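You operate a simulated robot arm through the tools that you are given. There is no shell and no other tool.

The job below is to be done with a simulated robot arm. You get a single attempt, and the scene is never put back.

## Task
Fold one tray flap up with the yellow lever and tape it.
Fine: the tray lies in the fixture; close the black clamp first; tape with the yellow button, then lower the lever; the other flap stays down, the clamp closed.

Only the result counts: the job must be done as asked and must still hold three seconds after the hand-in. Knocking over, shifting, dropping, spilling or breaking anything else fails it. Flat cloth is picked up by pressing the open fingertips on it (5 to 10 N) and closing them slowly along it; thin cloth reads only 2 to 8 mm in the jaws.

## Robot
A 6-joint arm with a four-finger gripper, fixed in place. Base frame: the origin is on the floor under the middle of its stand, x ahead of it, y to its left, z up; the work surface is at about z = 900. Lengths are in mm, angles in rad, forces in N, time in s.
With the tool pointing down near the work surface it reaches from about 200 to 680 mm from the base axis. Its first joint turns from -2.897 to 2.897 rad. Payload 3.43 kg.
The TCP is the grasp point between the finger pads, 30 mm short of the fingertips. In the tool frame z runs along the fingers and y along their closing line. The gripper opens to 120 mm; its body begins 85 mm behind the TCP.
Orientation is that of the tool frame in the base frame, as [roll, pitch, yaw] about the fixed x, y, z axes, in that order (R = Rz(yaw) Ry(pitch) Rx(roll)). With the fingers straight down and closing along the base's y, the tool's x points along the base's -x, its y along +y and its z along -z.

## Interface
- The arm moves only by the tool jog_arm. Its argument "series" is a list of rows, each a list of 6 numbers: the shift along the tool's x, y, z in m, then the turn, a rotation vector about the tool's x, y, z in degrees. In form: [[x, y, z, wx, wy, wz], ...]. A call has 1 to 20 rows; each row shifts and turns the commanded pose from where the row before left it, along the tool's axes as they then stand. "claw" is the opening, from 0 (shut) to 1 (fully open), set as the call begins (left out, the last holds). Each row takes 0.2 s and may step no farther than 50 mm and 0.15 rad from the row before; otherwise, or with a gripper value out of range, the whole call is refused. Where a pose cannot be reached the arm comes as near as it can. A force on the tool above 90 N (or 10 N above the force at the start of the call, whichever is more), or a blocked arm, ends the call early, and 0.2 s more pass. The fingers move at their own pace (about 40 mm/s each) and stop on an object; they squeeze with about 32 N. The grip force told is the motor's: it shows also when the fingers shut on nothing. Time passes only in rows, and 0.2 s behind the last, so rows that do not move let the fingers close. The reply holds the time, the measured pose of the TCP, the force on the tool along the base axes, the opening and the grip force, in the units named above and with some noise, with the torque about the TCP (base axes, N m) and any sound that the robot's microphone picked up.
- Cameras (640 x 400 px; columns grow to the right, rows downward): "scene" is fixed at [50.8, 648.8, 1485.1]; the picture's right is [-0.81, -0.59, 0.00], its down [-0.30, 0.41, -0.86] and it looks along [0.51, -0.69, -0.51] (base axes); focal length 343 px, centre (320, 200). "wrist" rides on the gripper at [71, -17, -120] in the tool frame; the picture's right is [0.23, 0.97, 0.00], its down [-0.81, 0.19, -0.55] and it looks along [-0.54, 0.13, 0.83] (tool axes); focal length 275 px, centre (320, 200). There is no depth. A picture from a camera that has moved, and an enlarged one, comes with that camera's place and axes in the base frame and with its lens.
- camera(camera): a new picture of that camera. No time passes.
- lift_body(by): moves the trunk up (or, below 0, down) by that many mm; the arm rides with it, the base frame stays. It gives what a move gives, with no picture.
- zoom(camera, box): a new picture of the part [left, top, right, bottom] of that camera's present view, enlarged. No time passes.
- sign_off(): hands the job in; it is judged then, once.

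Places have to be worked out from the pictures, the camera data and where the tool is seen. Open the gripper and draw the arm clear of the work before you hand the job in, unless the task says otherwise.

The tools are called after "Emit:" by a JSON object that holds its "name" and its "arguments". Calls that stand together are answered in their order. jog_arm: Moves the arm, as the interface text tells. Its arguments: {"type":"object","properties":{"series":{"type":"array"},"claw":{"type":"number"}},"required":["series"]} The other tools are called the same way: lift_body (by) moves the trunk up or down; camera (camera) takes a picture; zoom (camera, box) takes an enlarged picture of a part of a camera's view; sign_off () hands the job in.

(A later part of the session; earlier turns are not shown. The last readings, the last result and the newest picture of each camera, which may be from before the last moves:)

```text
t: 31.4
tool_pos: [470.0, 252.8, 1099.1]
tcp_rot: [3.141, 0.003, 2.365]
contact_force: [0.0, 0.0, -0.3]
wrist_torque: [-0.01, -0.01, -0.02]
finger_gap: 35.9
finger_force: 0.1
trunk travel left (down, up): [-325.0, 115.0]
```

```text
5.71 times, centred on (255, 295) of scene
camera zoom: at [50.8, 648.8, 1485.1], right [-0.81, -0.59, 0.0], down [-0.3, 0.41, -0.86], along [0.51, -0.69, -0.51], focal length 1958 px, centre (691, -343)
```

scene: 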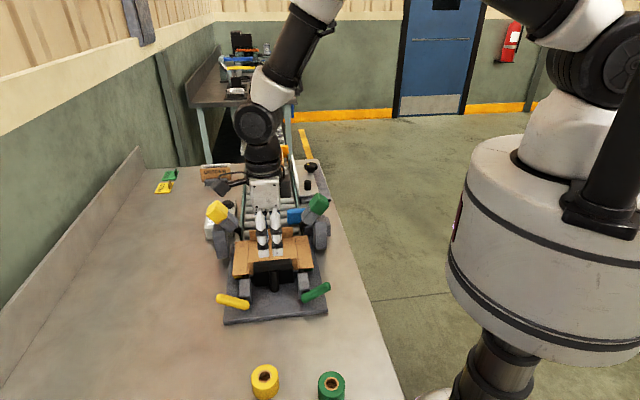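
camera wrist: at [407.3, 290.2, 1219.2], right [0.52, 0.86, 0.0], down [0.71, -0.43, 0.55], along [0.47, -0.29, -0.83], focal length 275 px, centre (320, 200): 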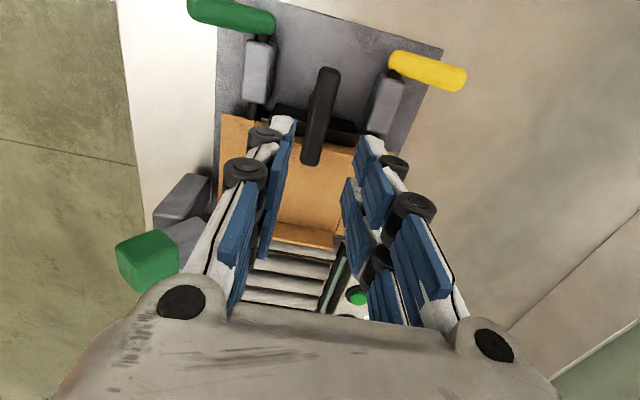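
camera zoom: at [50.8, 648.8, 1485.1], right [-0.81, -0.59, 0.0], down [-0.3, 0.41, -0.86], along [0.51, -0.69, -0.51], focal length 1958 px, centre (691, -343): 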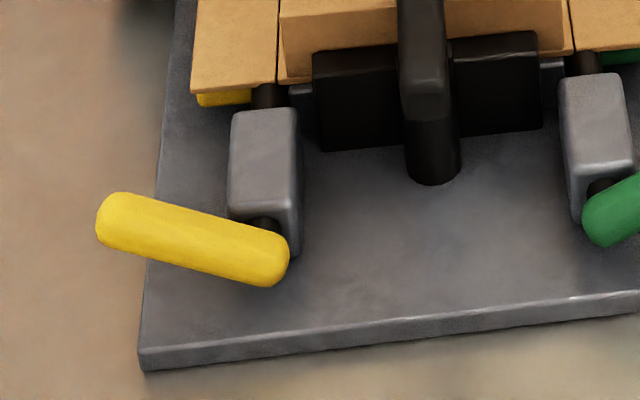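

From the two views the lever runs from its shaft end near (q 575, z 926) to its outer end near (q 622, z 957), at p≈99 (x≈510, y≈370), rising 33° outward. I turn the tool 90° so the fingers close along the depth axis and move above the outer end of the lever.

Emit:
{"name": "jog_arm", "arguments": {"series": [[0, 0, 0, 0, 0, 8.2], [0, 0, 0, 0, 0, 8.2], [0, 0, 0, 0, 0, 8.2], [0, 0, 0, 0, 0, 8.2], [0, 0, 0, 0, 0, 8.2], [0, 0, 0, 0, 0, 8.2], [0, 0, 0, 0, 0, 8.2], [0, 0, 0, 0, 0, 8.2], [0, 0, 0, 0, 0, 8.2], [0, 0, 0, 0, 0, 8.2], [0, 0, 0, 0, 0, 8.4], [0.03, -0.0137, 0.005, 0, 0, 0], [0.03, -0.0137, 0.015, 0, 0, 0], [0.03, -0.0137, 0.015, 0, 0, 0], [0.031, -0.0137, 0.012, 0, 0, 0], [0, 0, 0, 0, 0, 0]], "claw": 0.35}}

Emit:
{"name": "camera", "arguments": {"camera": "wrist"}}

Emit:
{"name": "zoom", "arguments": {"camera": "scene", "box": [190, 190, 340, 330]}}

```text
t: 34.8
tool_pos: [517.1, 376.2, 1053.4]
tcp_rot: [-3.141, 0.001, 0.789]
contact_force: [0.8, -0.5, -0.2]
wrist_torque: [-0.01, -0.03, 0.02]
finger_gap: 42.2
finger_force: 0.0
trunk travel left (down, up): [-325.0, 115.0]
```

```text
taken
camera wrist: at [555.3, 439.0, 1173.2], right [0.85, -0.52, 0.0], down [-0.44, -0.71, 0.55], along [-0.29, -0.47, -0.83], focal length 275 px, centre (320, 200)
```

wrist: 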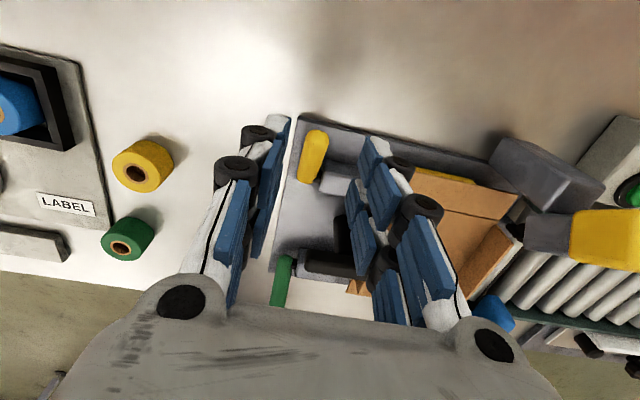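

```text
2.86 times, centred on (265, 260) of scene
camera zoom: at [50.8, 648.8, 1485.1], right [-0.81, -0.59, 0.0], down [-0.3, 0.41, -0.86], along [0.51, -0.69, -0.51], focal length 979 px, centre (477, 29)
```

zoom: 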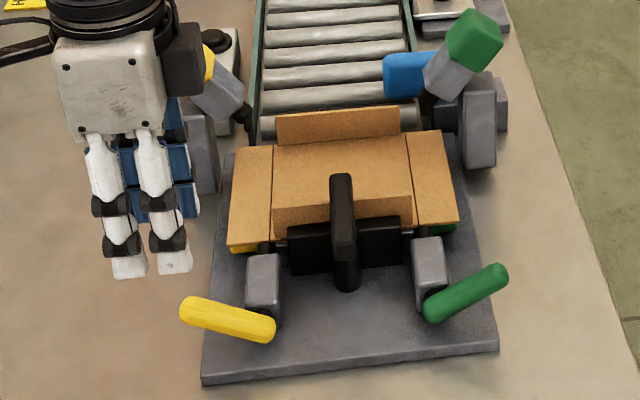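

The lever lies between the finger pads in the wrist view. I zoom to check alignment with its outer end before lowering.

Emit:
{"name": "zoom", "arguments": {"camera": "wrist", "box": [250, 90, 390, 230]}}

```text
2.86 times, centred on (320, 160) of wrist
camera zoom: at [555.3, 439.0, 1173.2], right [0.85, -0.52, 0.0], down [-0.44, -0.71, 0.55], along [-0.29, -0.47, -0.83], focal length 786 px, centre (320, 314)
```

zoom: 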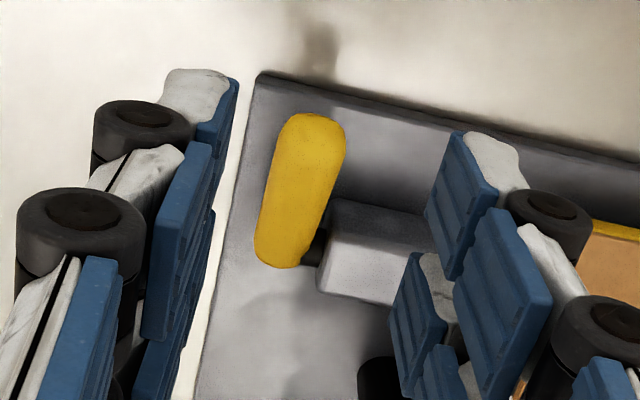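

Triangulated outer end centre is (p 99.6, q 620, z 957), matching; the TCP is at p 99.6, q 631.6. I lower so the tips pass either side of the lever end, to about z 968.

Emit:
{"name": "jog_arm", "arguments": {"series": [[0, 0, 0.03, 0, 0, 0], [0, 0, 0.03, 0, 0, 0], [0, 0, 0.025, 0, 0, 0], [0, 0, 0, 0, 0, 0]]}}

Emit:
{"name": "zoom", "arguments": {"camera": "wrist", "box": [220, 60, 420, 260]}}

Emit:
{"name": "zoom", "arguments": {"camera": "scene", "box": [190, 230, 300, 330]}}

```text
t: 35.8
tool_pos: [518.1, 376.0, 967.4]
tcp_rot: [3.14, 0.003, 0.786]
contact_force: [0.6, -0.3, 0.7]
wrist_torque: [-0.01, -0.01, -0.01]
finger_gap: 41.8
finger_force: 0.0
trunk travel left (down, up): [-325.0, 115.0]
```

```text
2.00 times, centred on (320, 160) of wrist
camera zoom: at [556.5, 438.0, 1087.2], right [0.85, -0.52, 0.0], down [-0.44, -0.71, 0.55], along [-0.29, -0.47, -0.83], focal length 551 px, centre (320, 280)
```

zoom: 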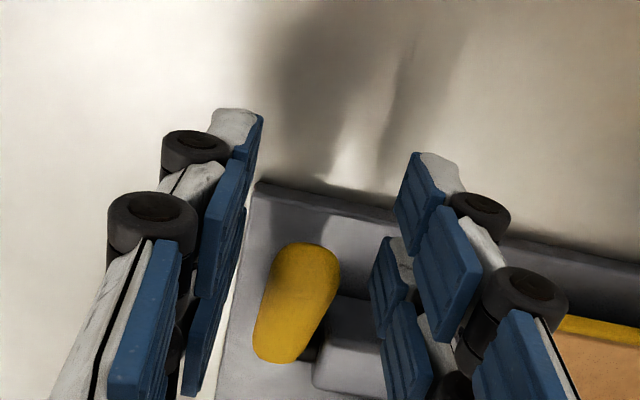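

```text
4.00 times, centred on (245, 280) of scene
camera zoom: at [50.8, 648.8, 1485.1], right [-0.81, -0.59, 0.0], down [-0.3, 0.41, -0.86], along [0.51, -0.69, -0.51], focal length 1371 px, centre (620, -120)
```

zoom: 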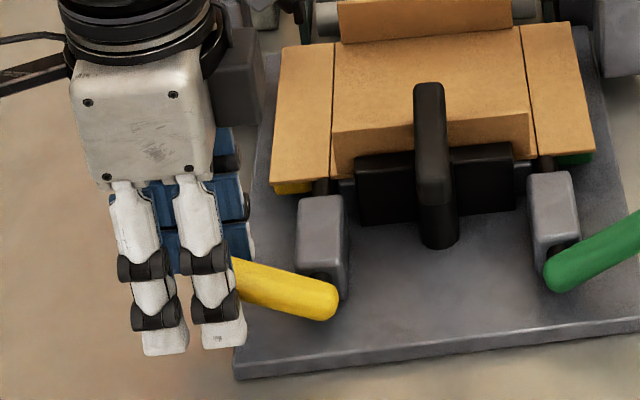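

The lever's outer end sits between the inner finger pair. I close on it.

Emit:
{"name": "jog_arm", "arguments": {"series": [[0, 0, 0, 0, 0, 0], [0, 0, 0, 0, 0, 0], [0, 0, 0, 0, 0, 0], [0, 0, 0, 0, 0, 0]], "claw": 0.1}}

Emit:
{"name": "zoom", "arguments": {"camera": "wrist", "box": [220, 60, 420, 260]}}

```text
t: 36.8
tool_pos: [517.5, 375.8, 967.0]
tcp_rot: [-3.141, -0.002, 0.787]
contact_force: [-6.3, 6.4, -2.4]
wrist_torque: [0.31, 0.08, -0.21]
finger_gap: 19.4
finger_force: 45.4
trunk travel left (down, up): [-325.0, 115.0]
```

```text
2.00 times, centred on (320, 160) of wrist
camera zoom: at [555.7, 439.1, 1086.8], right [0.85, -0.52, 0.0], down [-0.44, -0.71, 0.55], along [-0.29, -0.47, -0.83], focal length 551 px, centre (320, 280)
```

zoom: 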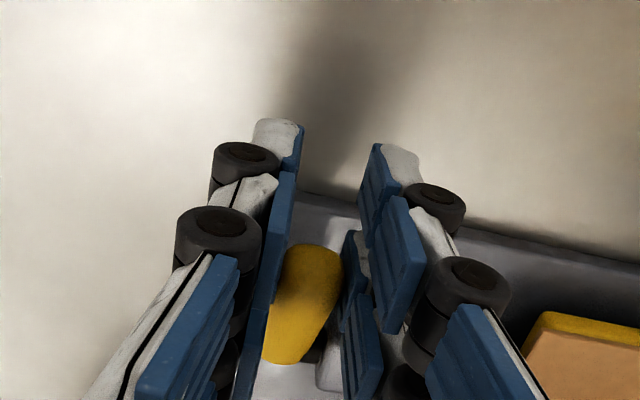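

Gripped (19.4 mm). I relax the sideways load by 1 mm and start lifting the lever 10° along its arc around the shaft (q 573, z 926), checking forces.

Emit:
{"name": "jog_arm", "arguments": {"series": [[0, -0.0012, 0, 0, 0, 0], [-0.0027, 0, -0.0038, 0, 0, 0], [-0.003, 0, -0.0037, 0, 0, 0], [0, 0, 0, 0, 0, 0]]}}

Emit:
{"name": "zoom", "arguments": {"camera": "scene", "box": [190, 230, 300, 330]}}

```text
t: 37.8
tool_pos: [513.3, 371.9, 976.5]
tcp_rot: [3.14, -0.003, 0.788]
contact_force: [0.5, 5.3, 6.5]
wrist_torque: [-0.05, 0.36, -0.16]
finger_gap: 20.0
finger_force: 27.4
trunk travel left (down, up): [-325.0, 115.0]
```

```text
4.00 times, centred on (245, 280) of scene
camera zoom: at [50.8, 648.8, 1485.1], right [-0.81, -0.59, 0.0], down [-0.3, 0.41, -0.86], along [0.51, -0.69, -0.51], focal length 1371 px, centre (620, -120)
```

zoom: 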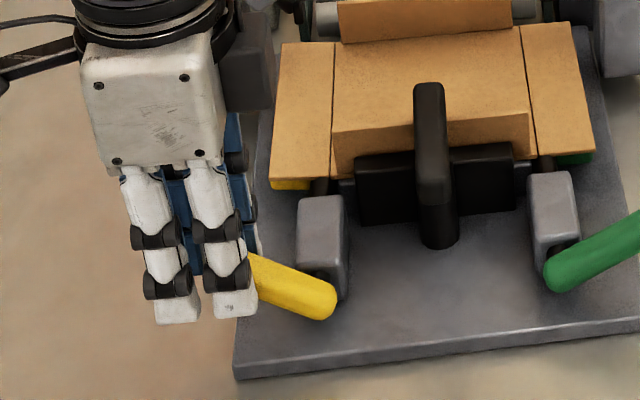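

The lever follows. I continue along the arc another 20°.

Emit:
{"name": "jog_arm", "arguments": {"series": [[-0.0033, 0, -0.0033, 0, 0, 0], [-0.0036, 0, -0.003, 0, 0, 0], [-0.0039, 0, -0.0027, 0, 0, 0], [-0.0041, 0, -0.0024, 0, 0, 0], [0, 0, 0, 0, 0, 0]]}}

Emit:
{"name": "zoom", "arguments": {"camera": "scene", "box": [190, 230, 300, 330]}}

Emit:
{"name": "zoom", "arguments": {"camera": "wrist", "box": [220, 60, 460, 300]}}

```text
t: 39.0
tool_pos: [504.2, 360.9, 984.6]
tcp_rot: [3.14, 0.0, 0.785]
contact_force: [6.8, 15.4, -11.0]
wrist_torque: [1.01, -0.75, -0.21]
finger_gap: 19.8
finger_force: 44.7
trunk travel left (down, up): [-325.0, 115.0]
```

```text
4.00 times, centred on (245, 280) of scene
camera zoom: at [50.8, 648.8, 1485.1], right [-0.81, -0.59, 0.0], down [-0.3, 0.41, -0.86], along [0.51, -0.69, -0.51], focal length 1371 px, centre (620, -120)
```

zoom: 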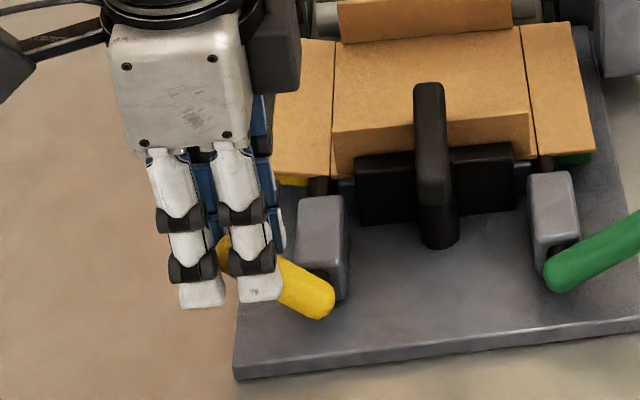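

```text
1.67 times, centred on (340, 180) of wrist
camera zoom: at [541.9, 425.4, 1105.4], right [0.85, -0.52, 0.0], down [-0.44, -0.71, 0.55], along [-0.29, -0.47, -0.83], focal length 459 px, centre (287, 233)
```

zoom: 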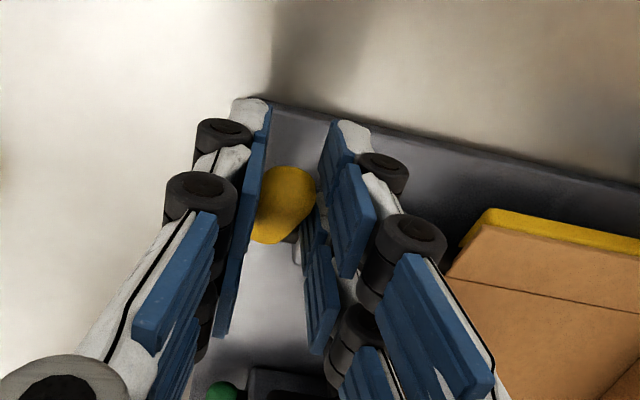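

The lever has turned to roughly 50° but is slipping near the fingertip edge, with about 20 N resistance. I open the fingers slightly and check whether the lever stays where it is.

Emit:
{"name": "jog_arm", "arguments": {"series": [[0, 0, 0, 0, 0, 0], [0, 0, 0, 0, 0, 0], [0, 0, 0, 0, 0, 0]], "claw": 0.35}}

Emit:
{"name": "zoom", "arguments": {"camera": "scene", "box": [190, 230, 300, 330]}}

Emit:
{"name": "zoom", "arguments": {"camera": "wrist", "box": [220, 60, 460, 300]}}

```text
t: 39.8
tool_pos: [502.4, 361.3, 987.0]
tcp_rot: [3.14, 0.001, 0.787]
contact_force: [-0.6, 0.2, -0.6]
wrist_torque: [0.0, 0.05, 0.0]
finger_gap: 42.0
finger_force: 0.0
trunk travel left (down, up): [-325.0, 115.0]
```

```text
4.00 times, centred on (245, 280) of scene
camera zoom: at [50.8, 648.8, 1485.1], right [-0.81, -0.59, 0.0], down [-0.3, 0.41, -0.86], along [0.51, -0.69, -0.51], focal length 1371 px, centre (620, -120)
```

zoom: 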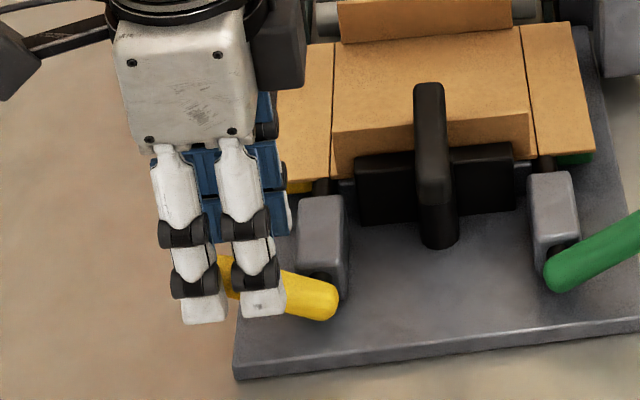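

```text
1.67 times, centred on (340, 180) of wrist
camera zoom: at [540.7, 423.4, 1106.5], right [0.85, -0.52, 0.0], down [-0.44, -0.71, 0.55], along [-0.29, -0.47, -0.83], focal length 459 px, centre (287, 233)
```

zoom: 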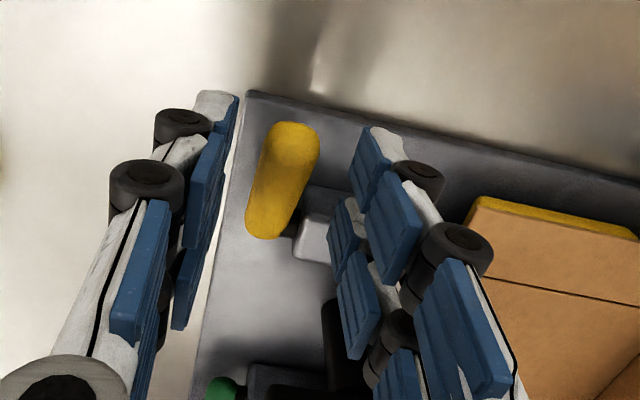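

The lever fell back to its rest angle, so it needs a push from beneath all the way past upright. I'll rise, close the fist, move out to the operator's side and tilt the hand 50° so the closed fingertips can slide under the lever from the front.

Emit:
{"name": "jog_arm", "arguments": {"series": [[0, 0, -0.03, 0, 0, 0], [0, 0, -0.035, 0, 0, 0], [0.025, -0.02, 0, 0, 0, 0], [0.025, -0.02, 0, 0, 0, 0], [0, 0, 0, -8.333, 0, 0], [0, 0, 0, -8.333, 0, 0], [0, 0, 0, -8.333, 0, 0], [0, 0, 0, -8.333, 0, 0], [0, 0, 0, -8.333, 0, 0], [0, 0, 0, -8.335, 0, 0], [0, 0, 0, 0, 0, 0]], "claw": 0.35}}

Emit:
{"name": "jog_arm", "arguments": {"series": [[0, 0, 0, 0, 0, 0], [0, 0, 0, 0, 0, 0], [0, 0, 0, 0, 0, 0], [0, 0, 0, 0, 0, 0]], "claw": 0.0}}

Emit:
{"name": "camera", "arguments": {"camera": "scene"}}

Emit:
{"name": "camera", "arguments": {"camera": "wrist"}}

```text
t: 42.2
tool_pos: [651.6, 335.1, 1089.4]
tcp_rot: [2.621, 0.031, 0.906]
contact_force: [0.3, 0.1, -0.1]
wrist_torque: [0.02, 0.0, 0.02]
finger_gap: 42.2
finger_force: 0.1
out of reach, approached as far as the arm can: row 3, 4, 5, 6, 7, 8, 9, 10
trunk travel left (down, up): [-325.0, 115.0]
```

```text
t: 43.2
tool_pos: [651.2, 334.8, 1089.0]
tcp_rot: [2.62, 0.03, 0.907]
contact_force: [0.0, -0.7, 0.8]
wrist_torque: [-0.01, 0.02, -0.01]
finger_gap: 0.0
finger_force: 31.8
trunk travel left (down, up): [-325.0, 115.0]
```

```text
taken
```

scene: 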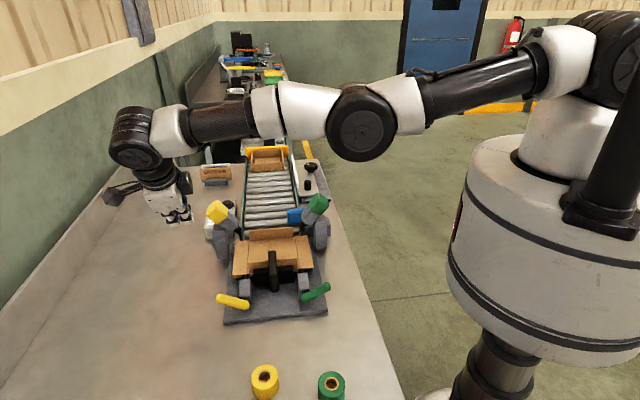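

```text
taken
camera wrist: at [638.2, 439.6, 1182.0], right [0.82, -0.33, 0.48], down [-0.57, -0.56, 0.6], along [0.07, -0.76, -0.64], focal length 275 px, centre (320, 200)
```

wrist: 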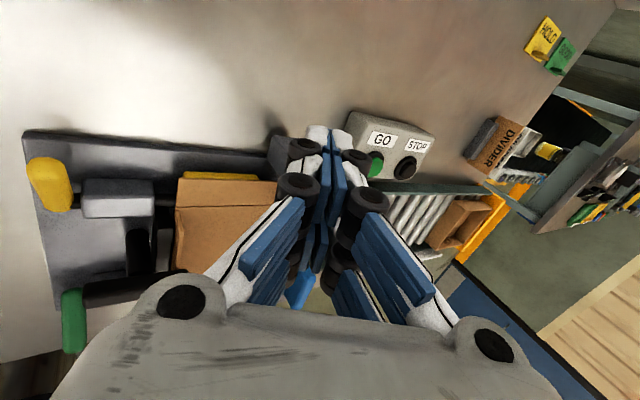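

The stretched arm could not reach that tilted pose at this height and swung off to (651, 335, 1089), clear of everything. I first undo the tilt and pull back inward with a couple of small rows to see where the commanded pose stands.

Emit:
{"name": "jog_arm", "arguments": {"series": [[-0.02, 0, 0, 8.333, 0, 0], [-0.02, 0, 0, 8.333, 0, 0]]}}

```text
t: 43.8
tool_pos: [643.6, 314.8, 1087.7]
tcp_rot: [2.916, 0.032, 0.907]
contact_force: [0.7, -1.0, -0.3]
wrist_torque: [0.02, -0.01, -0.01]
finger_gap: 0.0
finger_force: 31.2
out of reach, approached as far as the arm can: row 1, 2
trunk travel left (down, up): [-325.0, 115.0]
```

The command seems to build on the approximated pose. I move back toward the robot (smaller x), away from the yellow head, and finish untilting.

Emit:
{"name": "jog_arm", "arguments": {"series": [[-0.02, -0.035, 0, 4.3, 0, 0], [-0.03, -0.035, 0, 4.3, 0, 0], [-0.03, -0.025, 0, 4.3, 0, 0], [0, 0, 0, 0, 0, 0]]}}

Emit:
{"name": "camera", "arguments": {"camera": "scene"}}

```text
t: 44.8
tool_pos: [603.7, 343.2, 1069.2]
tcp_rot: [3.121, 0.032, 0.907]
contact_force: [0.3, -0.1, 0.3]
wrist_torque: [-0.02, 0.0, -0.02]
finger_gap: 0.3
finger_force: 31.7
out of reach, approached as far as the arm can: row 1, 2, 3
trunk travel left (down, up): [-325.0, 115.0]
```

```text
taken
```

scene: 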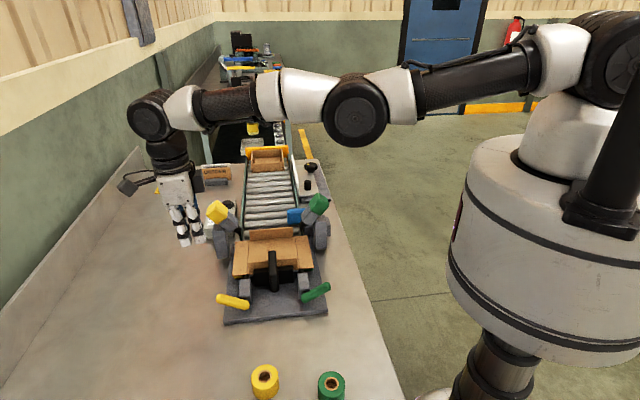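

Now at (604, 343, 1069) the tool is vertical again; the trouble was the last wrist joint nearing its limit with this yaw, not distance. I rotate the tool the other way (about 173°) to the mirrored orientation, which has plenty of joint room.

Emit:
{"name": "jog_arm", "arguments": {"series": [[0, 0, 0, 0, 0, -8.2], [0, 0, 0, 0, 0, -8.2], [0, 0, 0, 0, 0, -8.2], [0, 0, 0, 0, 0, -8.2], [0, 0, 0, 0, 0, -8.2], [0, 0, 0, 0, 0, -8.2], [0, 0, 0, 0, 0, -8.2], [0, 0, 0, 0, 0, -8.2], [0, 0, 0, 0, 0, -8.2], [0, 0, 0, 0, 0, -8.2], [0, 0, 0, 0, 0, 0]]}}

```text
t: 47.2
tool_pos: [605.5, 343.1, 1067.9]
tcp_rot: [-3.113, 0.006, 2.341]
contact_force: [-0.8, 0.5, -0.4]
wrist_torque: [0.01, 0.01, -0.02]
finger_gap: 0.0
finger_force: 32.1
trunk travel left (down, up): [-325.0, 115.0]
```

No reach warnings now. I translate toward the operator side in front of the lever, then rotate the remaining 91°.

Emit:
{"name": "jog_arm", "arguments": {"series": [[0.042, -0.01, 0, 0, 0, 0], [0.042, -0.01, 0, 0, 0, 0], [0.042, -0.01, 0, 0, 0, 0], [0, 0, 0, 0, 0, -8.3], [0, 0, 0, 0, 0, -8.3], [0, 0, 0, 0, 0, -8.3], [0, 0, 0, 0, 0, -8.3], [0, 0, 0, 0, 0, -8.3], [0, 0, 0, 0, 0, -8.3], [0, 0, 0, 0, 0, -8.3], [0, 0, 0, 0, 0, -8.3], [0, 0, 0, 0, 0, -8.3], [0, 0, 0, 0, 0, -8.3], [0, 0, 0, 0, 0, -7.9], [0, 0, 0, 0, 0, 0]]}}

Emit:
{"name": "camera", "arguments": {"camera": "wrist"}}

Emit:
{"name": "camera", "arguments": {"camera": "scene"}}

```text
t: 50.4
tool_pos: [528.4, 439.7, 1061.4]
tcp_rot: [-3.135, -0.031, -2.356]
contact_force: [-1.4, 0.8, 0.8]
wrist_torque: [0.02, 0.0, 0.0]
finger_gap: 0.0
finger_force: 32.3
out of reach, approached as far as the arm can: row 1, 2, 3
trunk travel left (down, up): [-325.0, 115.0]
```

```text
taken
camera wrist: at [492.6, 380.9, 1183.9], right [-0.85, 0.53, 0.0], down [0.45, 0.72, 0.53], along [0.28, 0.45, -0.85], focal length 275 px, centre (320, 200)
```

wrist: 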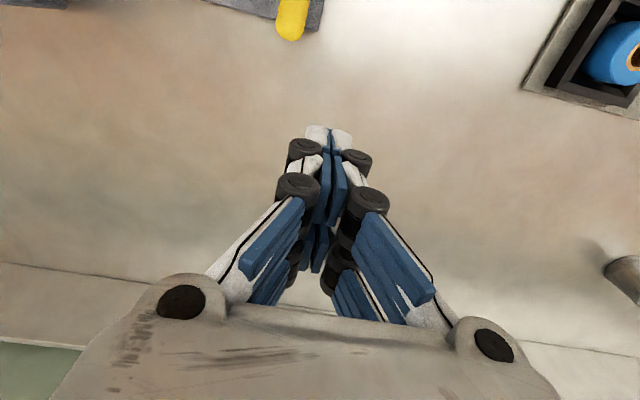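

```text
taken
```

scene: 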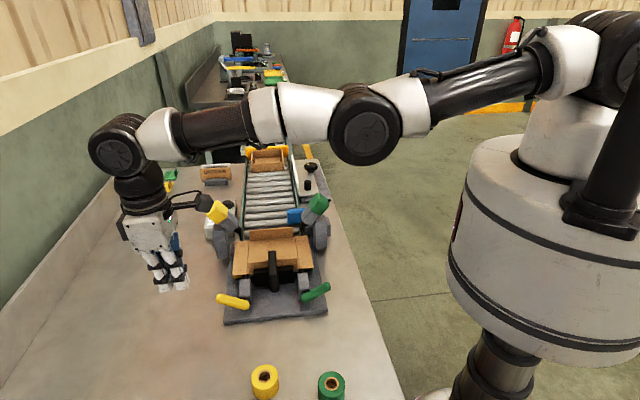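

Position is now (528, 440, 1061), at the edge of the reach (r≈687). To gain reach for a tilted hand I'll retract inward, rise, and then lower the trunk by 150 mm so the arm works more level.

Emit:
{"name": "jog_arm", "arguments": {"series": [[0.04, 0, 0, 0, -1.8, 0], [0.04, 0, -0.02, 0, 0, 0], [0.04, 0, -0.03, 0, 0, 0], [0, 0, -0.045, 0, 0, 0], [0, 0, -0.045, 0, 0, 0], [0, 0, -0.015, 0, 0, 0], [0, 0, 0, 0, 0, 0]]}}

```text
t: 52.0
tool_pos: [544.4, 446.7, 1208.2]
tcp_rot: [-3.136, 0.004, -2.36]
contact_force: [0.1, -0.2, -0.3]
wrist_torque: [-0.03, 0.0, -0.01]
finger_gap: 0.1
finger_force: 32.2
out of reach, approached as far as the arm can: row 1, 2, 3, 4
trunk travel left (down, up): [-325.0, 115.0]
```

The arm stays at nearly full stretch (r≈704) even though I commanded it inward. I look at the scene to understand the arm's configuration.

Emit:
{"name": "camera", "arguments": {"camera": "scene"}}

```text
taken
```

scene: 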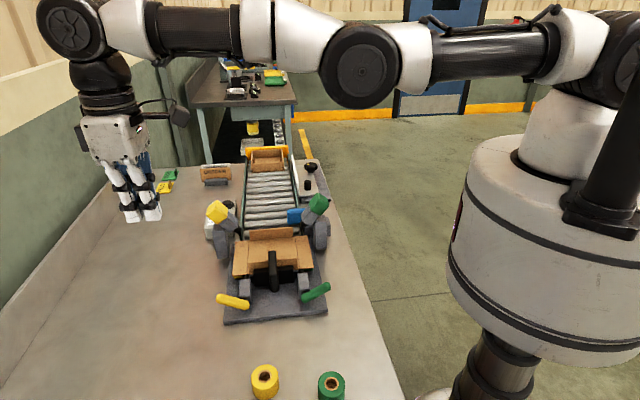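

The elbow has sagged below the straight line (a flipped elbow branch), which blocks inward motion. I'll stretch slightly outward while descending over free table, then curve down and inward, so the elbow passes through straight and bends upward again.

Emit:
{"name": "jog_arm", "arguments": {"series": [[0, 0, 0.045, 0, 0, 0], [0, 0, 0.045, 0, 0, 0], [-0.03, 0, 0.03, 0, 0, 0], [0, 0, 0.045, 0, 0, 0], [0.015, 0, 0.045, 0, 0, 0], [0.02, 0, 0.015, 0, 0, 0], [0.02, 0, 0, 0, 0, 0]]}}

Emit:
{"name": "camera", "arguments": {"camera": "scene"}}

```text
t: 53.6
tool_pos: [496.7, 403.2, 986.3]
tcp_rot: [-3.135, 0.004, -2.358]
contact_force: [0.2, 0.0, 0.3]
wrist_torque: [0.02, -0.03, -0.02]
finger_gap: 0.0
finger_force: 32.1
out of reach, approached as far as the arm can: row 3, 4
trunk travel left (down, up): [-325.0, 115.0]
```

```text
taken
```

scene: 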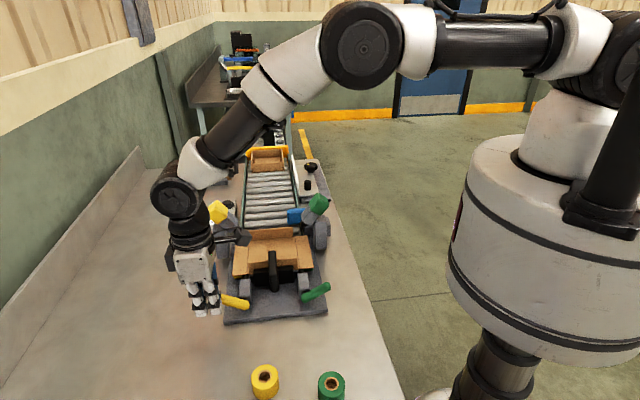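

The elbow is up again and the tool is at (497, 403, 986), vertical. Now I rise 150 mm and then lower the trunk 150 mm to gain reach for the tilted hand.

Emit:
{"name": "jog_arm", "arguments": {"series": [[0.005, 0, -0.04, 0, 0, 0], [0.005, 0, -0.04, 0, 0, 0], [0.005, 0, -0.04, 0, 0, 0], [0.005, 0, -0.03, 0, 0, 0], [0, 0, 0, 0, 0, 0]]}}

Emit:
{"name": "lift_body", "arguments": {"by": -150}}

Emit:
{"name": "camera", "arguments": {"camera": "scene"}}

```text
t: 54.8
tool_pos: [481.8, 390.6, 1137.6]
tcp_rot: [-3.136, 0.004, -2.36]
contact_force: [0.4, -0.4, 0.3]
wrist_torque: [0.0, -0.01, 0.02]
finger_gap: 0.1
finger_force: 31.8
trunk travel left (down, up): [-325.0, 115.0]
```

```text
t: 56.5
tool_pos: [481.4, 389.1, 989.6]
tcp_rot: [-3.134, 0.004, -2.357]
contact_force: [-1.0, 0.7, 0.4]
wrist_torque: [-0.04, -0.03, 0.0]
finger_gap: 0.1
finger_force: 31.8
trunk travel left (down, up): [-175.0, 265.0]
```

```text
taken
```

scene: 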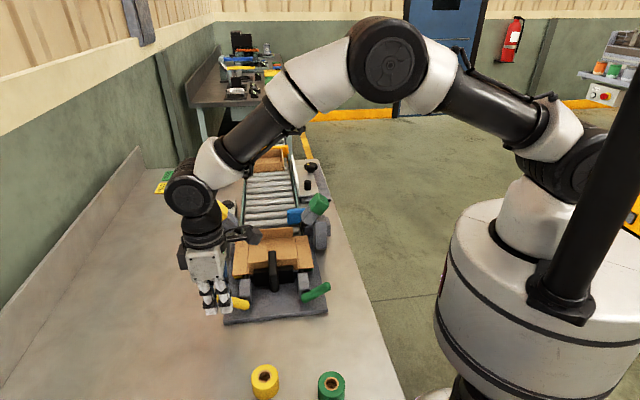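

Trunk lowered; the arm now has a comfortable elbow bend. I move slightly outward and tilt the hand 50° so the fingertips point toward the fixture from the operator side.

Emit:
{"name": "jog_arm", "arguments": {"series": [[-0.02, 0.01, -0.01, 0, 0, 0], [-0.0195, 0.01, -0.01, 0, 0, 0], [0, 0, 0, 8.333, 0, 0], [0, 0, 0, 8.333, 0, 0], [0, 0, 0, 8.333, 0, 0], [0, 0, 0, 8.333, 0, 0], [0, 0, 0, 8.333, 0, 0], [0, 0, 0, 8.333, 0, 0], [0, 0, 0, 0, 0, 0]]}}

Emit:
{"name": "camera", "arguments": {"camera": "scene"}}

Emit:
{"name": "camera", "arguments": {"camera": "wrist"}}

```text
t: 58.5
tool_pos: [496.5, 431.6, 1008.9]
tcp_rot: [-2.259, 0.003, -2.359]
contact_force: [0.2, 0.8, 1.1]
wrist_torque: [0.02, -0.02, 0.01]
finger_gap: 0.0
finger_force: 31.6
trunk travel left (down, up): [-175.0, 265.0]
```

```text
taken
```

scene: 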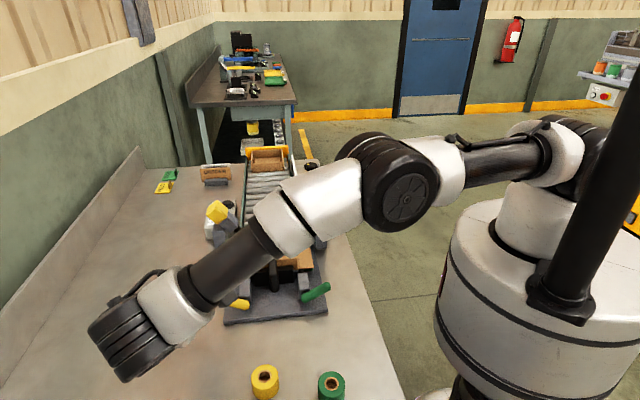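

```text
taken
camera wrist: at [386.6, 440.1, 1097.2], right [-0.6, 0.28, -0.75], down [0.19, 0.96, 0.21], along [0.78, -0.02, -0.63], focal length 275 px, centre (320, 200)
```

wrist: 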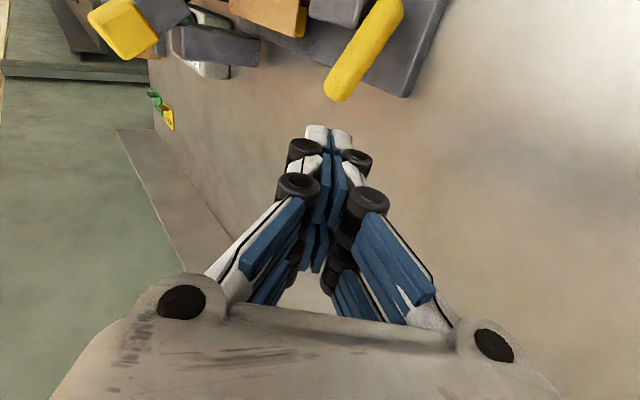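

The tilt is reached cleanly. The lever's outer end is visible ahead of the fist. I lower the hand in front of the lever (tips still 10+ mm before it), then check.

Emit:
{"name": "jog_arm", "arguments": {"series": [[0.0071, 0.0255, 0.021, 0, 0, 0], [0.0071, 0.0255, 0.021, 0, 0, 0], [0, 0, 0, 0, 0, 0]]}}

Emit:
{"name": "camera", "arguments": {"camera": "wrist"}}

Emit:
{"name": "zoom", "arguments": {"camera": "scene", "box": [160, 230, 300, 340]}}

```text
t: 59.4
tool_pos: [486.2, 422.4, 941.2]
tcp_rot: [-2.261, 0.003, -2.359]
contact_force: [-0.3, -0.6, -0.2]
wrist_torque: [-0.01, -0.05, -0.02]
finger_gap: 0.0
finger_force: 32.1
trunk travel left (down, up): [-175.0, 265.0]
```

```text
taken
camera wrist: at [376.9, 430.6, 1029.4], right [-0.6, 0.28, -0.75], down [0.19, 0.96, 0.21], along [0.78, -0.02, -0.63], focal length 275 px, centre (320, 200)
```

wrist: 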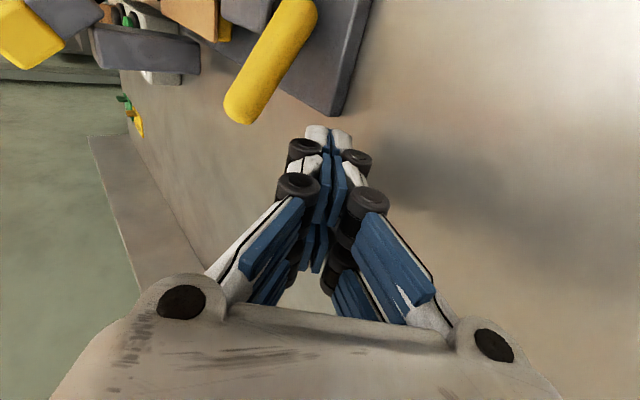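

```text
3.64 times, centred on (230, 285) of scene
camera zoom: at [50.8, 648.8, 1485.1], right [-0.81, -0.59, 0.0], down [-0.3, 0.41, -0.86], along [0.51, -0.69, -0.51], focal length 1246 px, centre (647, -109)
```

zoom: 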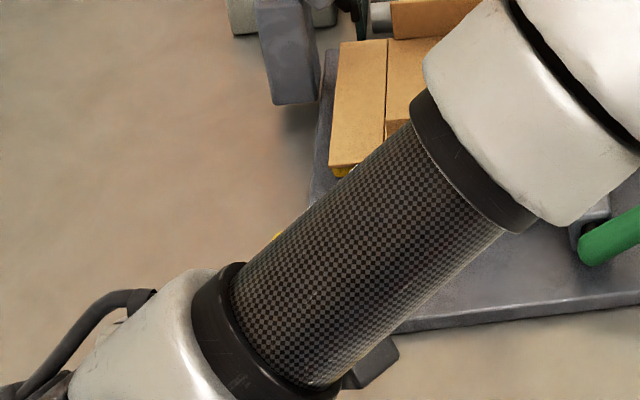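

The geometry agrees with the lever end at (509, 369, 957). I slide the fist 20 mm forward so its tips sit under the lever's outer end.

Emit:
{"name": "jog_arm", "arguments": {"series": [[0, -0.0063, 0.0077, 0, 0, 0], [0, -0.0064, 0.0077, 0, 0, 0], [0, 0, 0, 0, 0, 0]]}}

Emit:
{"name": "zoom", "arguments": {"camera": "wrist", "box": [180, 0, 420, 220]}}

```text
t: 60.1
tool_pos: [501.4, 408.3, 941.0]
tcp_rot: [-2.262, 0.004, -2.357]
contact_force: [-0.2, -0.2, 0.5]
wrist_torque: [-0.01, 0.01, 0.02]
finger_gap: 0.2
finger_force: 31.8
trunk travel left (down, up): [-175.0, 265.0]
```

```text
1.82 times, centred on (300, 110) of wrist
camera zoom: at [391.5, 415.9, 1029.6], right [-0.6, 0.28, -0.75], down [0.19, 0.96, 0.21], along [0.78, -0.02, -0.63], focal length 500 px, centre (356, 364)
```

zoom: 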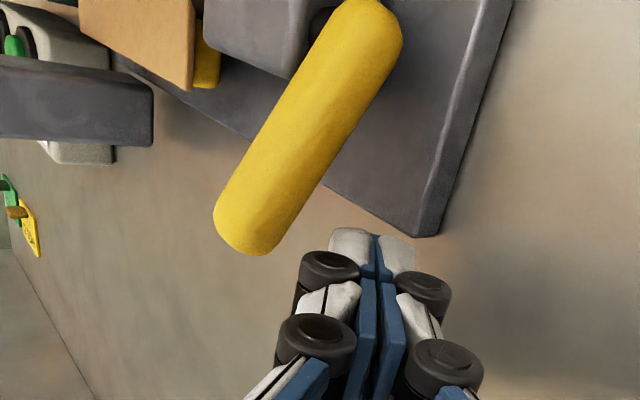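

The fist tip is under and just outside the lever's end with ~10 mm clearance. I raise in small steps until contact.

Emit:
{"name": "jog_arm", "arguments": {"series": [[0, -0.0062, -0.0051, 0, 0, 0], [0, -0.0031, -0.0025, 0, 0, 0], [0, 0, 0, 0, 0, 0]]}}

Emit:
{"name": "zoom", "arguments": {"camera": "wrist", "box": [180, 0, 420, 220]}}

```text
t: 61.0
tool_pos: [500.2, 408.9, 953.2]
tcp_rot: [-2.261, 0.003, -2.357]
contact_force: [0.3, 1.6, -0.4]
wrist_torque: [0.03, 0.0, -0.03]
finger_gap: 0.0
finger_force: 32.7
trunk travel left (down, up): [-175.0, 265.0]
```

```text
1.82 times, centred on (300, 110) of wrist
camera zoom: at [390.9, 416.3, 1042.3], right [-0.6, 0.28, -0.75], down [0.19, 0.96, 0.21], along [0.78, -0.02, -0.63], focal length 500 px, centre (356, 364)
```

zoom: 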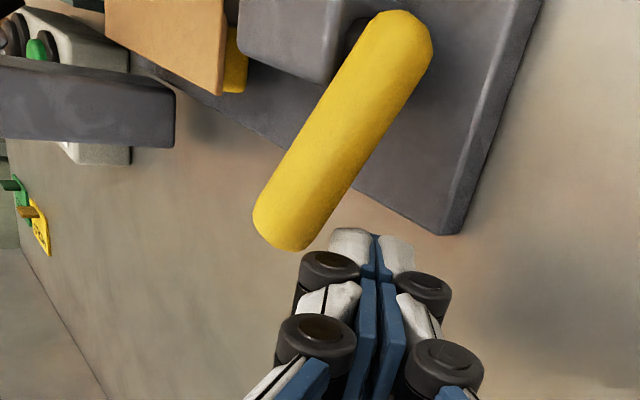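

Almost touching. I shift the fist 6 mm inward beneath the lever and start lifting along the arc in small steps.

Emit:
{"name": "jog_arm", "arguments": {"series": [[0.004, -0.0008, -0.0006, 0, 0, 0], [0.003, -0.0023, -0.0019, 0, 0, 0], [0.001, -0.0023, -0.0019, 0, 0, 0], [0, 0, 0, 0, 0, 0]]}}

Emit:
{"name": "zoom", "arguments": {"camera": "wrist", "box": [180, 0, 420, 220]}}

```text
t: 62.0
tool_pos: [493.7, 402.8, 961.1]
tcp_rot: [-2.262, 0.0, -2.36]
contact_force: [-3.1, 3.6, -0.5]
wrist_torque: [0.04, 0.05, -0.12]
finger_gap: 0.2
finger_force: 32.0
trunk travel left (down, up): [-175.0, 265.0]
```

```text
1.82 times, centred on (300, 110) of wrist
camera zoom: at [384.9, 410.9, 1049.7], right [-0.6, 0.28, -0.75], down [0.19, 0.96, 0.21], along [0.78, -0.02, -0.63], focal length 500 px, centre (356, 364)
```

zoom: 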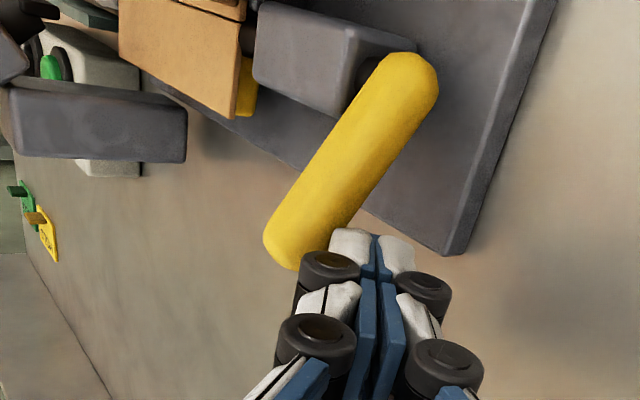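

Contact came from the knuckle against the lever's front rather than from below. I back off and instead open the fingers to a fork (54 mm), so the lower pair's flat pads can go under the lever while the upper pair passes above it.

Emit:
{"name": "jog_arm", "arguments": {"series": [[0, 0.008, -0.0096, 0, 0, 0], [-0.001, 0.0079, -0.0097, 0, 0, 0], [-0.001, -0.0155, -0.0127, 0, 0, 0], [-0.001, -0.0154, -0.0127, 0, 0, 0], [0, 0, 0, 0, 0, 0], [0, 0, 0, 0, 0, 0]], "claw": 0.45}}

Emit:
{"name": "camera", "arguments": {"camera": "wrist"}}

```text
t: 63.4
tool_pos: [477.9, 421.6, 1001.8]
tcp_rot: [-2.262, 0.002, -2.358]
contact_force: [-0.4, -0.3, -0.1]
wrist_torque: [0.01, 0.03, 0.03]
finger_gap: 54.0
finger_force: 0.0
trunk travel left (down, up): [-175.0, 265.0]
```

```text
taken
camera wrist: at [369.5, 429.5, 1090.1], right [-0.6, 0.28, -0.75], down [0.19, 0.96, 0.21], along [0.78, -0.02, -0.63], focal length 275 px, centre (320, 200)
```

wrist: 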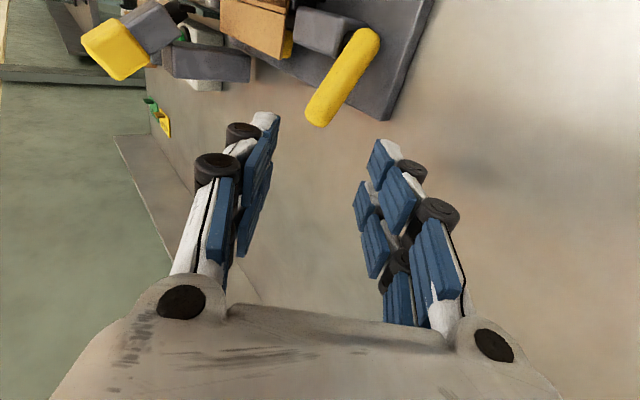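

The lever end now lies in line with the gap between the finger pairs. I advance along the finger direction in steps.

Emit:
{"name": "jog_arm", "arguments": {"series": [[0, -0.005, 0.022, 0, 0, 0], [0, -0.005, 0.02, 0, 0, 0], [0, 0, 0.01, 0, 0, 0], [0, 0, 0, 0, 0, 0]]}}

Emit:
{"name": "camera", "arguments": {"camera": "wrist"}}

```text
t: 64.3
tool_pos: [509.5, 389.5, 976.1]
tcp_rot: [-2.261, 0.004, -2.359]
contact_force: [0.8, -0.1, 0.2]
wrist_torque: [0.03, 0.0, 0.01]
finger_gap: 53.9
finger_force: 0.2
trunk travel left (down, up): [-175.0, 265.0]
```

```text
taken
camera wrist: at [401.9, 397.6, 1065.4], right [-0.6, 0.28, -0.75], down [0.19, 0.96, 0.21], along [0.78, -0.02, -0.63], focal length 275 px, centre (320, 200)
```

wrist: 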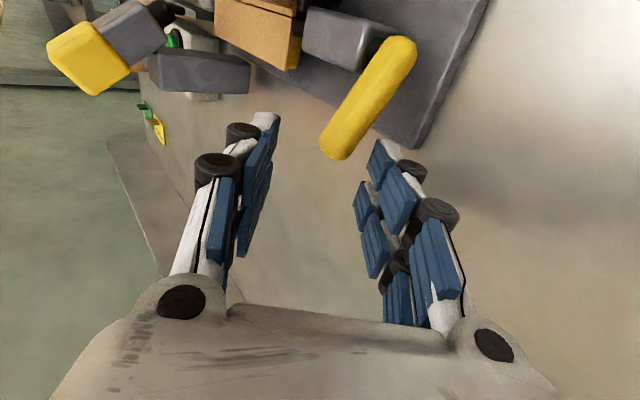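

The lever end is entering the fork at tip level. I advance 12 mm more and lift 8 mm to make contact with the lower pads.

Emit:
{"name": "jog_arm", "arguments": {"series": [[0, 0, 0.012, 0, 0, 0], [0, -0.0031, -0.0025, 0, 0, 0], [0, -0.0031, -0.0025, 0, 0, 0], [0, 0, 0, 0, 0, 0]]}}

Emit:
{"name": "camera", "arguments": {"camera": "wrist"}}

```text
t: 65.3
tool_pos: [516.6, 382.8, 976.7]
tcp_rot: [-2.262, 0.004, -2.358]
contact_force: [0.1, 0.9, -1.5]
wrist_torque: [0.02, -0.04, 0.01]
finger_gap: 55.0
finger_force: 0.9
trunk travel left (down, up): [-175.0, 265.0]
```

```text
taken
camera wrist: at [408.2, 390.5, 1065.4], right [-0.6, 0.28, -0.75], down [0.19, 0.96, 0.21], along [0.78, -0.02, -0.63], focal length 275 px, centre (320, 200)
```

wrist: 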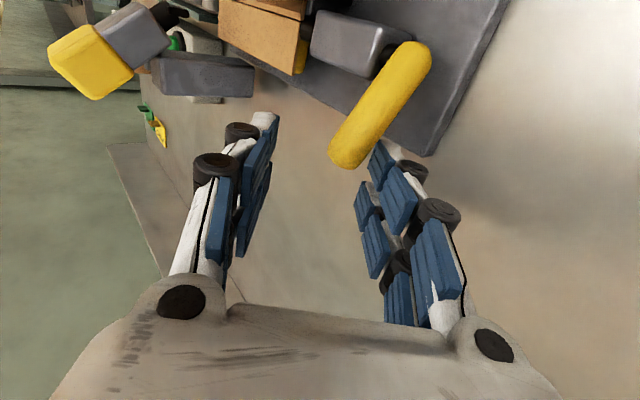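

Contact is light (gap pushed open by 1 mm). I now lift along the arc about the shaft, creeping slightly deeper with the pads.

Emit:
{"name": "jog_arm", "arguments": {"series": [[0.0017, -0.0032, -0.0006, 0, 0, 0], [0.0017, -0.0024, 0.0, 0, 0, 0], [0.0018, -0.0023, -0.0019, 0, 0, 0], [0, 0, 0, 0, 0, 0]]}}

Emit:
{"name": "camera", "arguments": {"camera": "wrist"}}

```text
t: 66.3
tool_pos: [517.9, 376.8, 983.2]
tcp_rot: [-2.263, 0.002, -2.357]
contact_force: [-0.3, 1.3, -1.1]
wrist_torque: [0.05, -0.03, -0.01]
finger_gap: 55.2
finger_force: 0.9
trunk travel left (down, up): [-175.0, 265.0]
```

```text
taken
camera wrist: at [407.4, 384.1, 1071.9], right [-0.6, 0.28, -0.75], down [0.19, 0.96, 0.21], along [0.78, -0.02, -0.63], focal length 275 px, centre (320, 200)
```

wrist: 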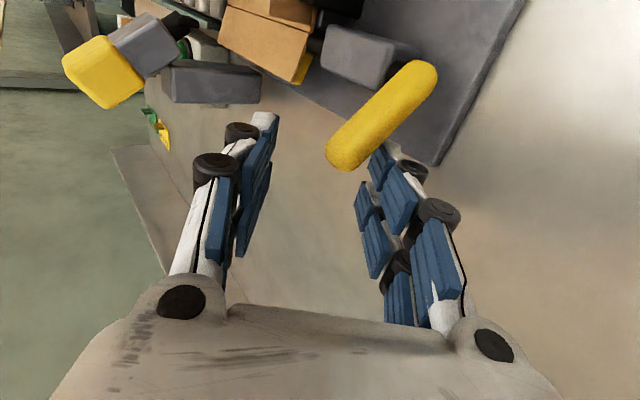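

The lever rises with almost no resistance now. I continue along the arc.

Emit:
{"name": "jog_arm", "arguments": {"series": [[0.0053, -0.005, -0.0012, 0, 0, 0], [0.0054, -0.0035, 0.0001, 0, 0, 0], [0.0061, -0.0027, -0.0012, 0, 0, 0], [0, 0, 0, 0, 0, 0]]}}

Emit:
{"name": "camera", "arguments": {"camera": "wrist"}}

```text
t: 67.3
tool_pos: [508.9, 361.9, 993.0]
tcp_rot: [-2.261, 0.005, -2.356]
contact_force: [-0.5, 0.4, 0.4]
wrist_torque: [-0.01, 0.0, -0.02]
finger_gap: 54.1
finger_force: 0.0
trunk travel left (down, up): [-175.0, 265.0]
```

```text
taken
camera wrist: at [399.6, 368.7, 1081.5], right [-0.6, 0.28, -0.75], down [0.19, 0.96, 0.21], along [0.78, -0.02, -0.63], focal length 275 px, centre (320, 200)
```

wrist: 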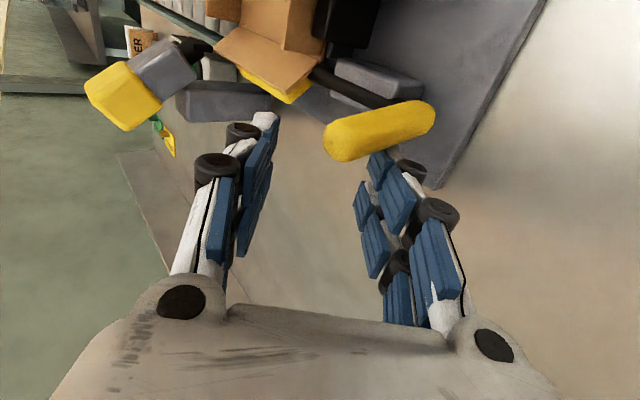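

The yellow flap is visibly folding up. I continue pushing the lever inward along the arc.

Emit:
{"name": "jog_arm", "arguments": {"series": [[0.0066, -0.0019, -0.0015, 0, 0, 0], [0.0069, -0.0009, -0.0008, 0, 0, 0], [0.007, 0, 0, 0, 0, 0], [0, 0, 0, 0, 0, 0]]}}

Emit:
{"name": "camera", "arguments": {"camera": "wrist"}}

Emit:
{"name": "zoom", "arguments": {"camera": "scene", "box": [160, 200, 340, 340]}}

```text
t: 68.3
tool_pos: [499.2, 352.6, 999.0]
tcp_rot: [-2.264, 0.01, -2.353]
contact_force: [25.8, 24.9, 2.2]
wrist_torque: [1.11, -1.07, 0.01]
finger_gap: 54.0
finger_force: 0.0
trunk travel left (down, up): [-175.0, 265.0]
```

```text
taken
camera wrist: at [388.8, 358.8, 1086.1], right [-0.6, 0.28, -0.75], down [0.18, 0.96, 0.21], along [0.78, -0.01, -0.62], focal length 275 px, centre (320, 200)
```

wrist: 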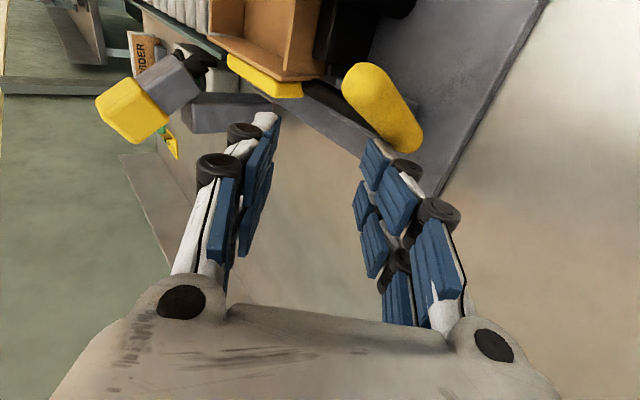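

```text
2.86 times, centred on (250, 270) of scene
camera zoom: at [50.8, 648.8, 1485.1], right [-0.81, -0.59, 0.0], down [-0.3, 0.41, -0.86], along [0.51, -0.69, -0.51], focal length 979 px, centre (520, 0)
```

zoom: 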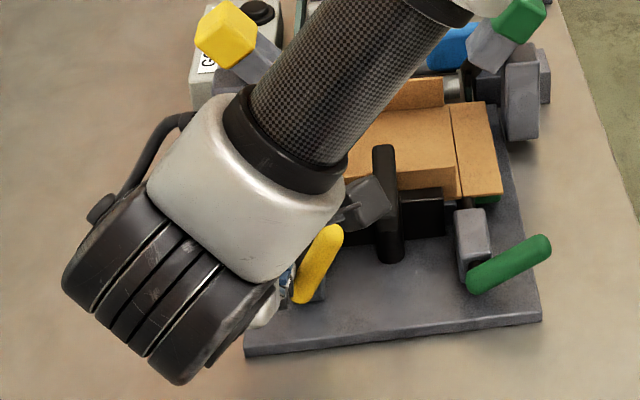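

The lever swung past upright and now resists with ~36 N, so it appears to be at its stop with the flap folded up. I back off 12 mm outward and check whether the lever stays up.

Emit:
{"name": "jog_arm", "arguments": {"series": [[-0.007, 0, 0, 0, 0, 0], [-0.007, 0, 0, 0, 0, 0], [-0.006, 0, 0, 0, 0, 0], [0, 0, 0, 0, 0, 0]]}}

Emit:
{"name": "zoom", "arguments": {"camera": "wrist", "box": [200, 0, 460, 200]}}

Emit:
{"name": "zoom", "arguments": {"camera": "scene", "box": [160, 200, 340, 340]}}

```text
t: 69.3
tool_pos: [507.1, 359.9, 997.4]
tcp_rot: [-2.261, 0.001, -2.357]
contact_force: [-0.1, -0.1, -0.2]
wrist_torque: [0.03, 0.01, 0.0]
finger_gap: 54.1
finger_force: 0.0
trunk travel left (down, up): [-175.0, 265.0]
```

```text
2.00 times, centred on (330, 100) of wrist
camera zoom: at [399.0, 368.6, 1085.7], right [-0.6, 0.28, -0.75], down [0.19, 0.96, 0.21], along [0.78, -0.02, -0.63], focal length 551 px, centre (300, 400)
```

zoom: 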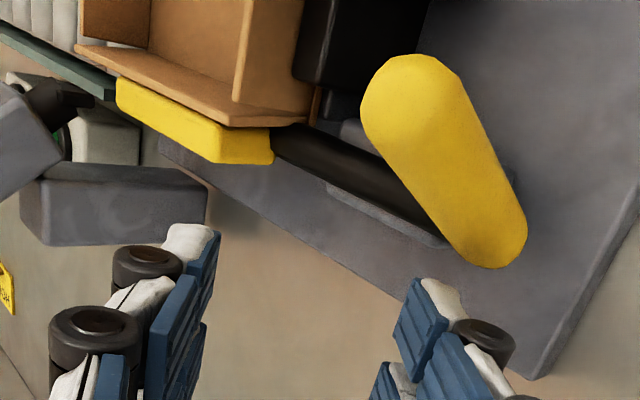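

```text
2.86 times, centred on (250, 270) of scene
camera zoom: at [50.8, 648.8, 1485.1], right [-0.81, -0.59, 0.0], down [-0.3, 0.41, -0.86], along [0.51, -0.69, -0.51], focal length 979 px, centre (520, 0)
```

zoom: 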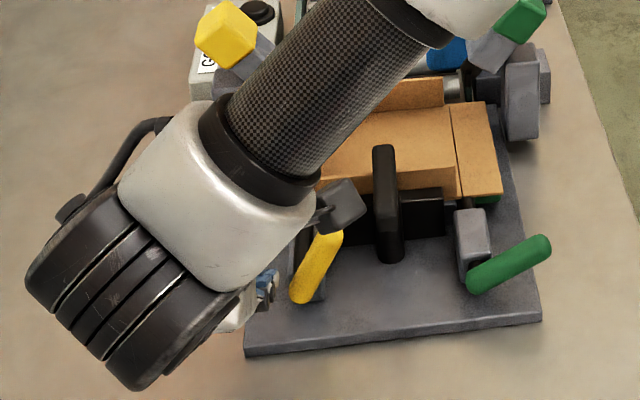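

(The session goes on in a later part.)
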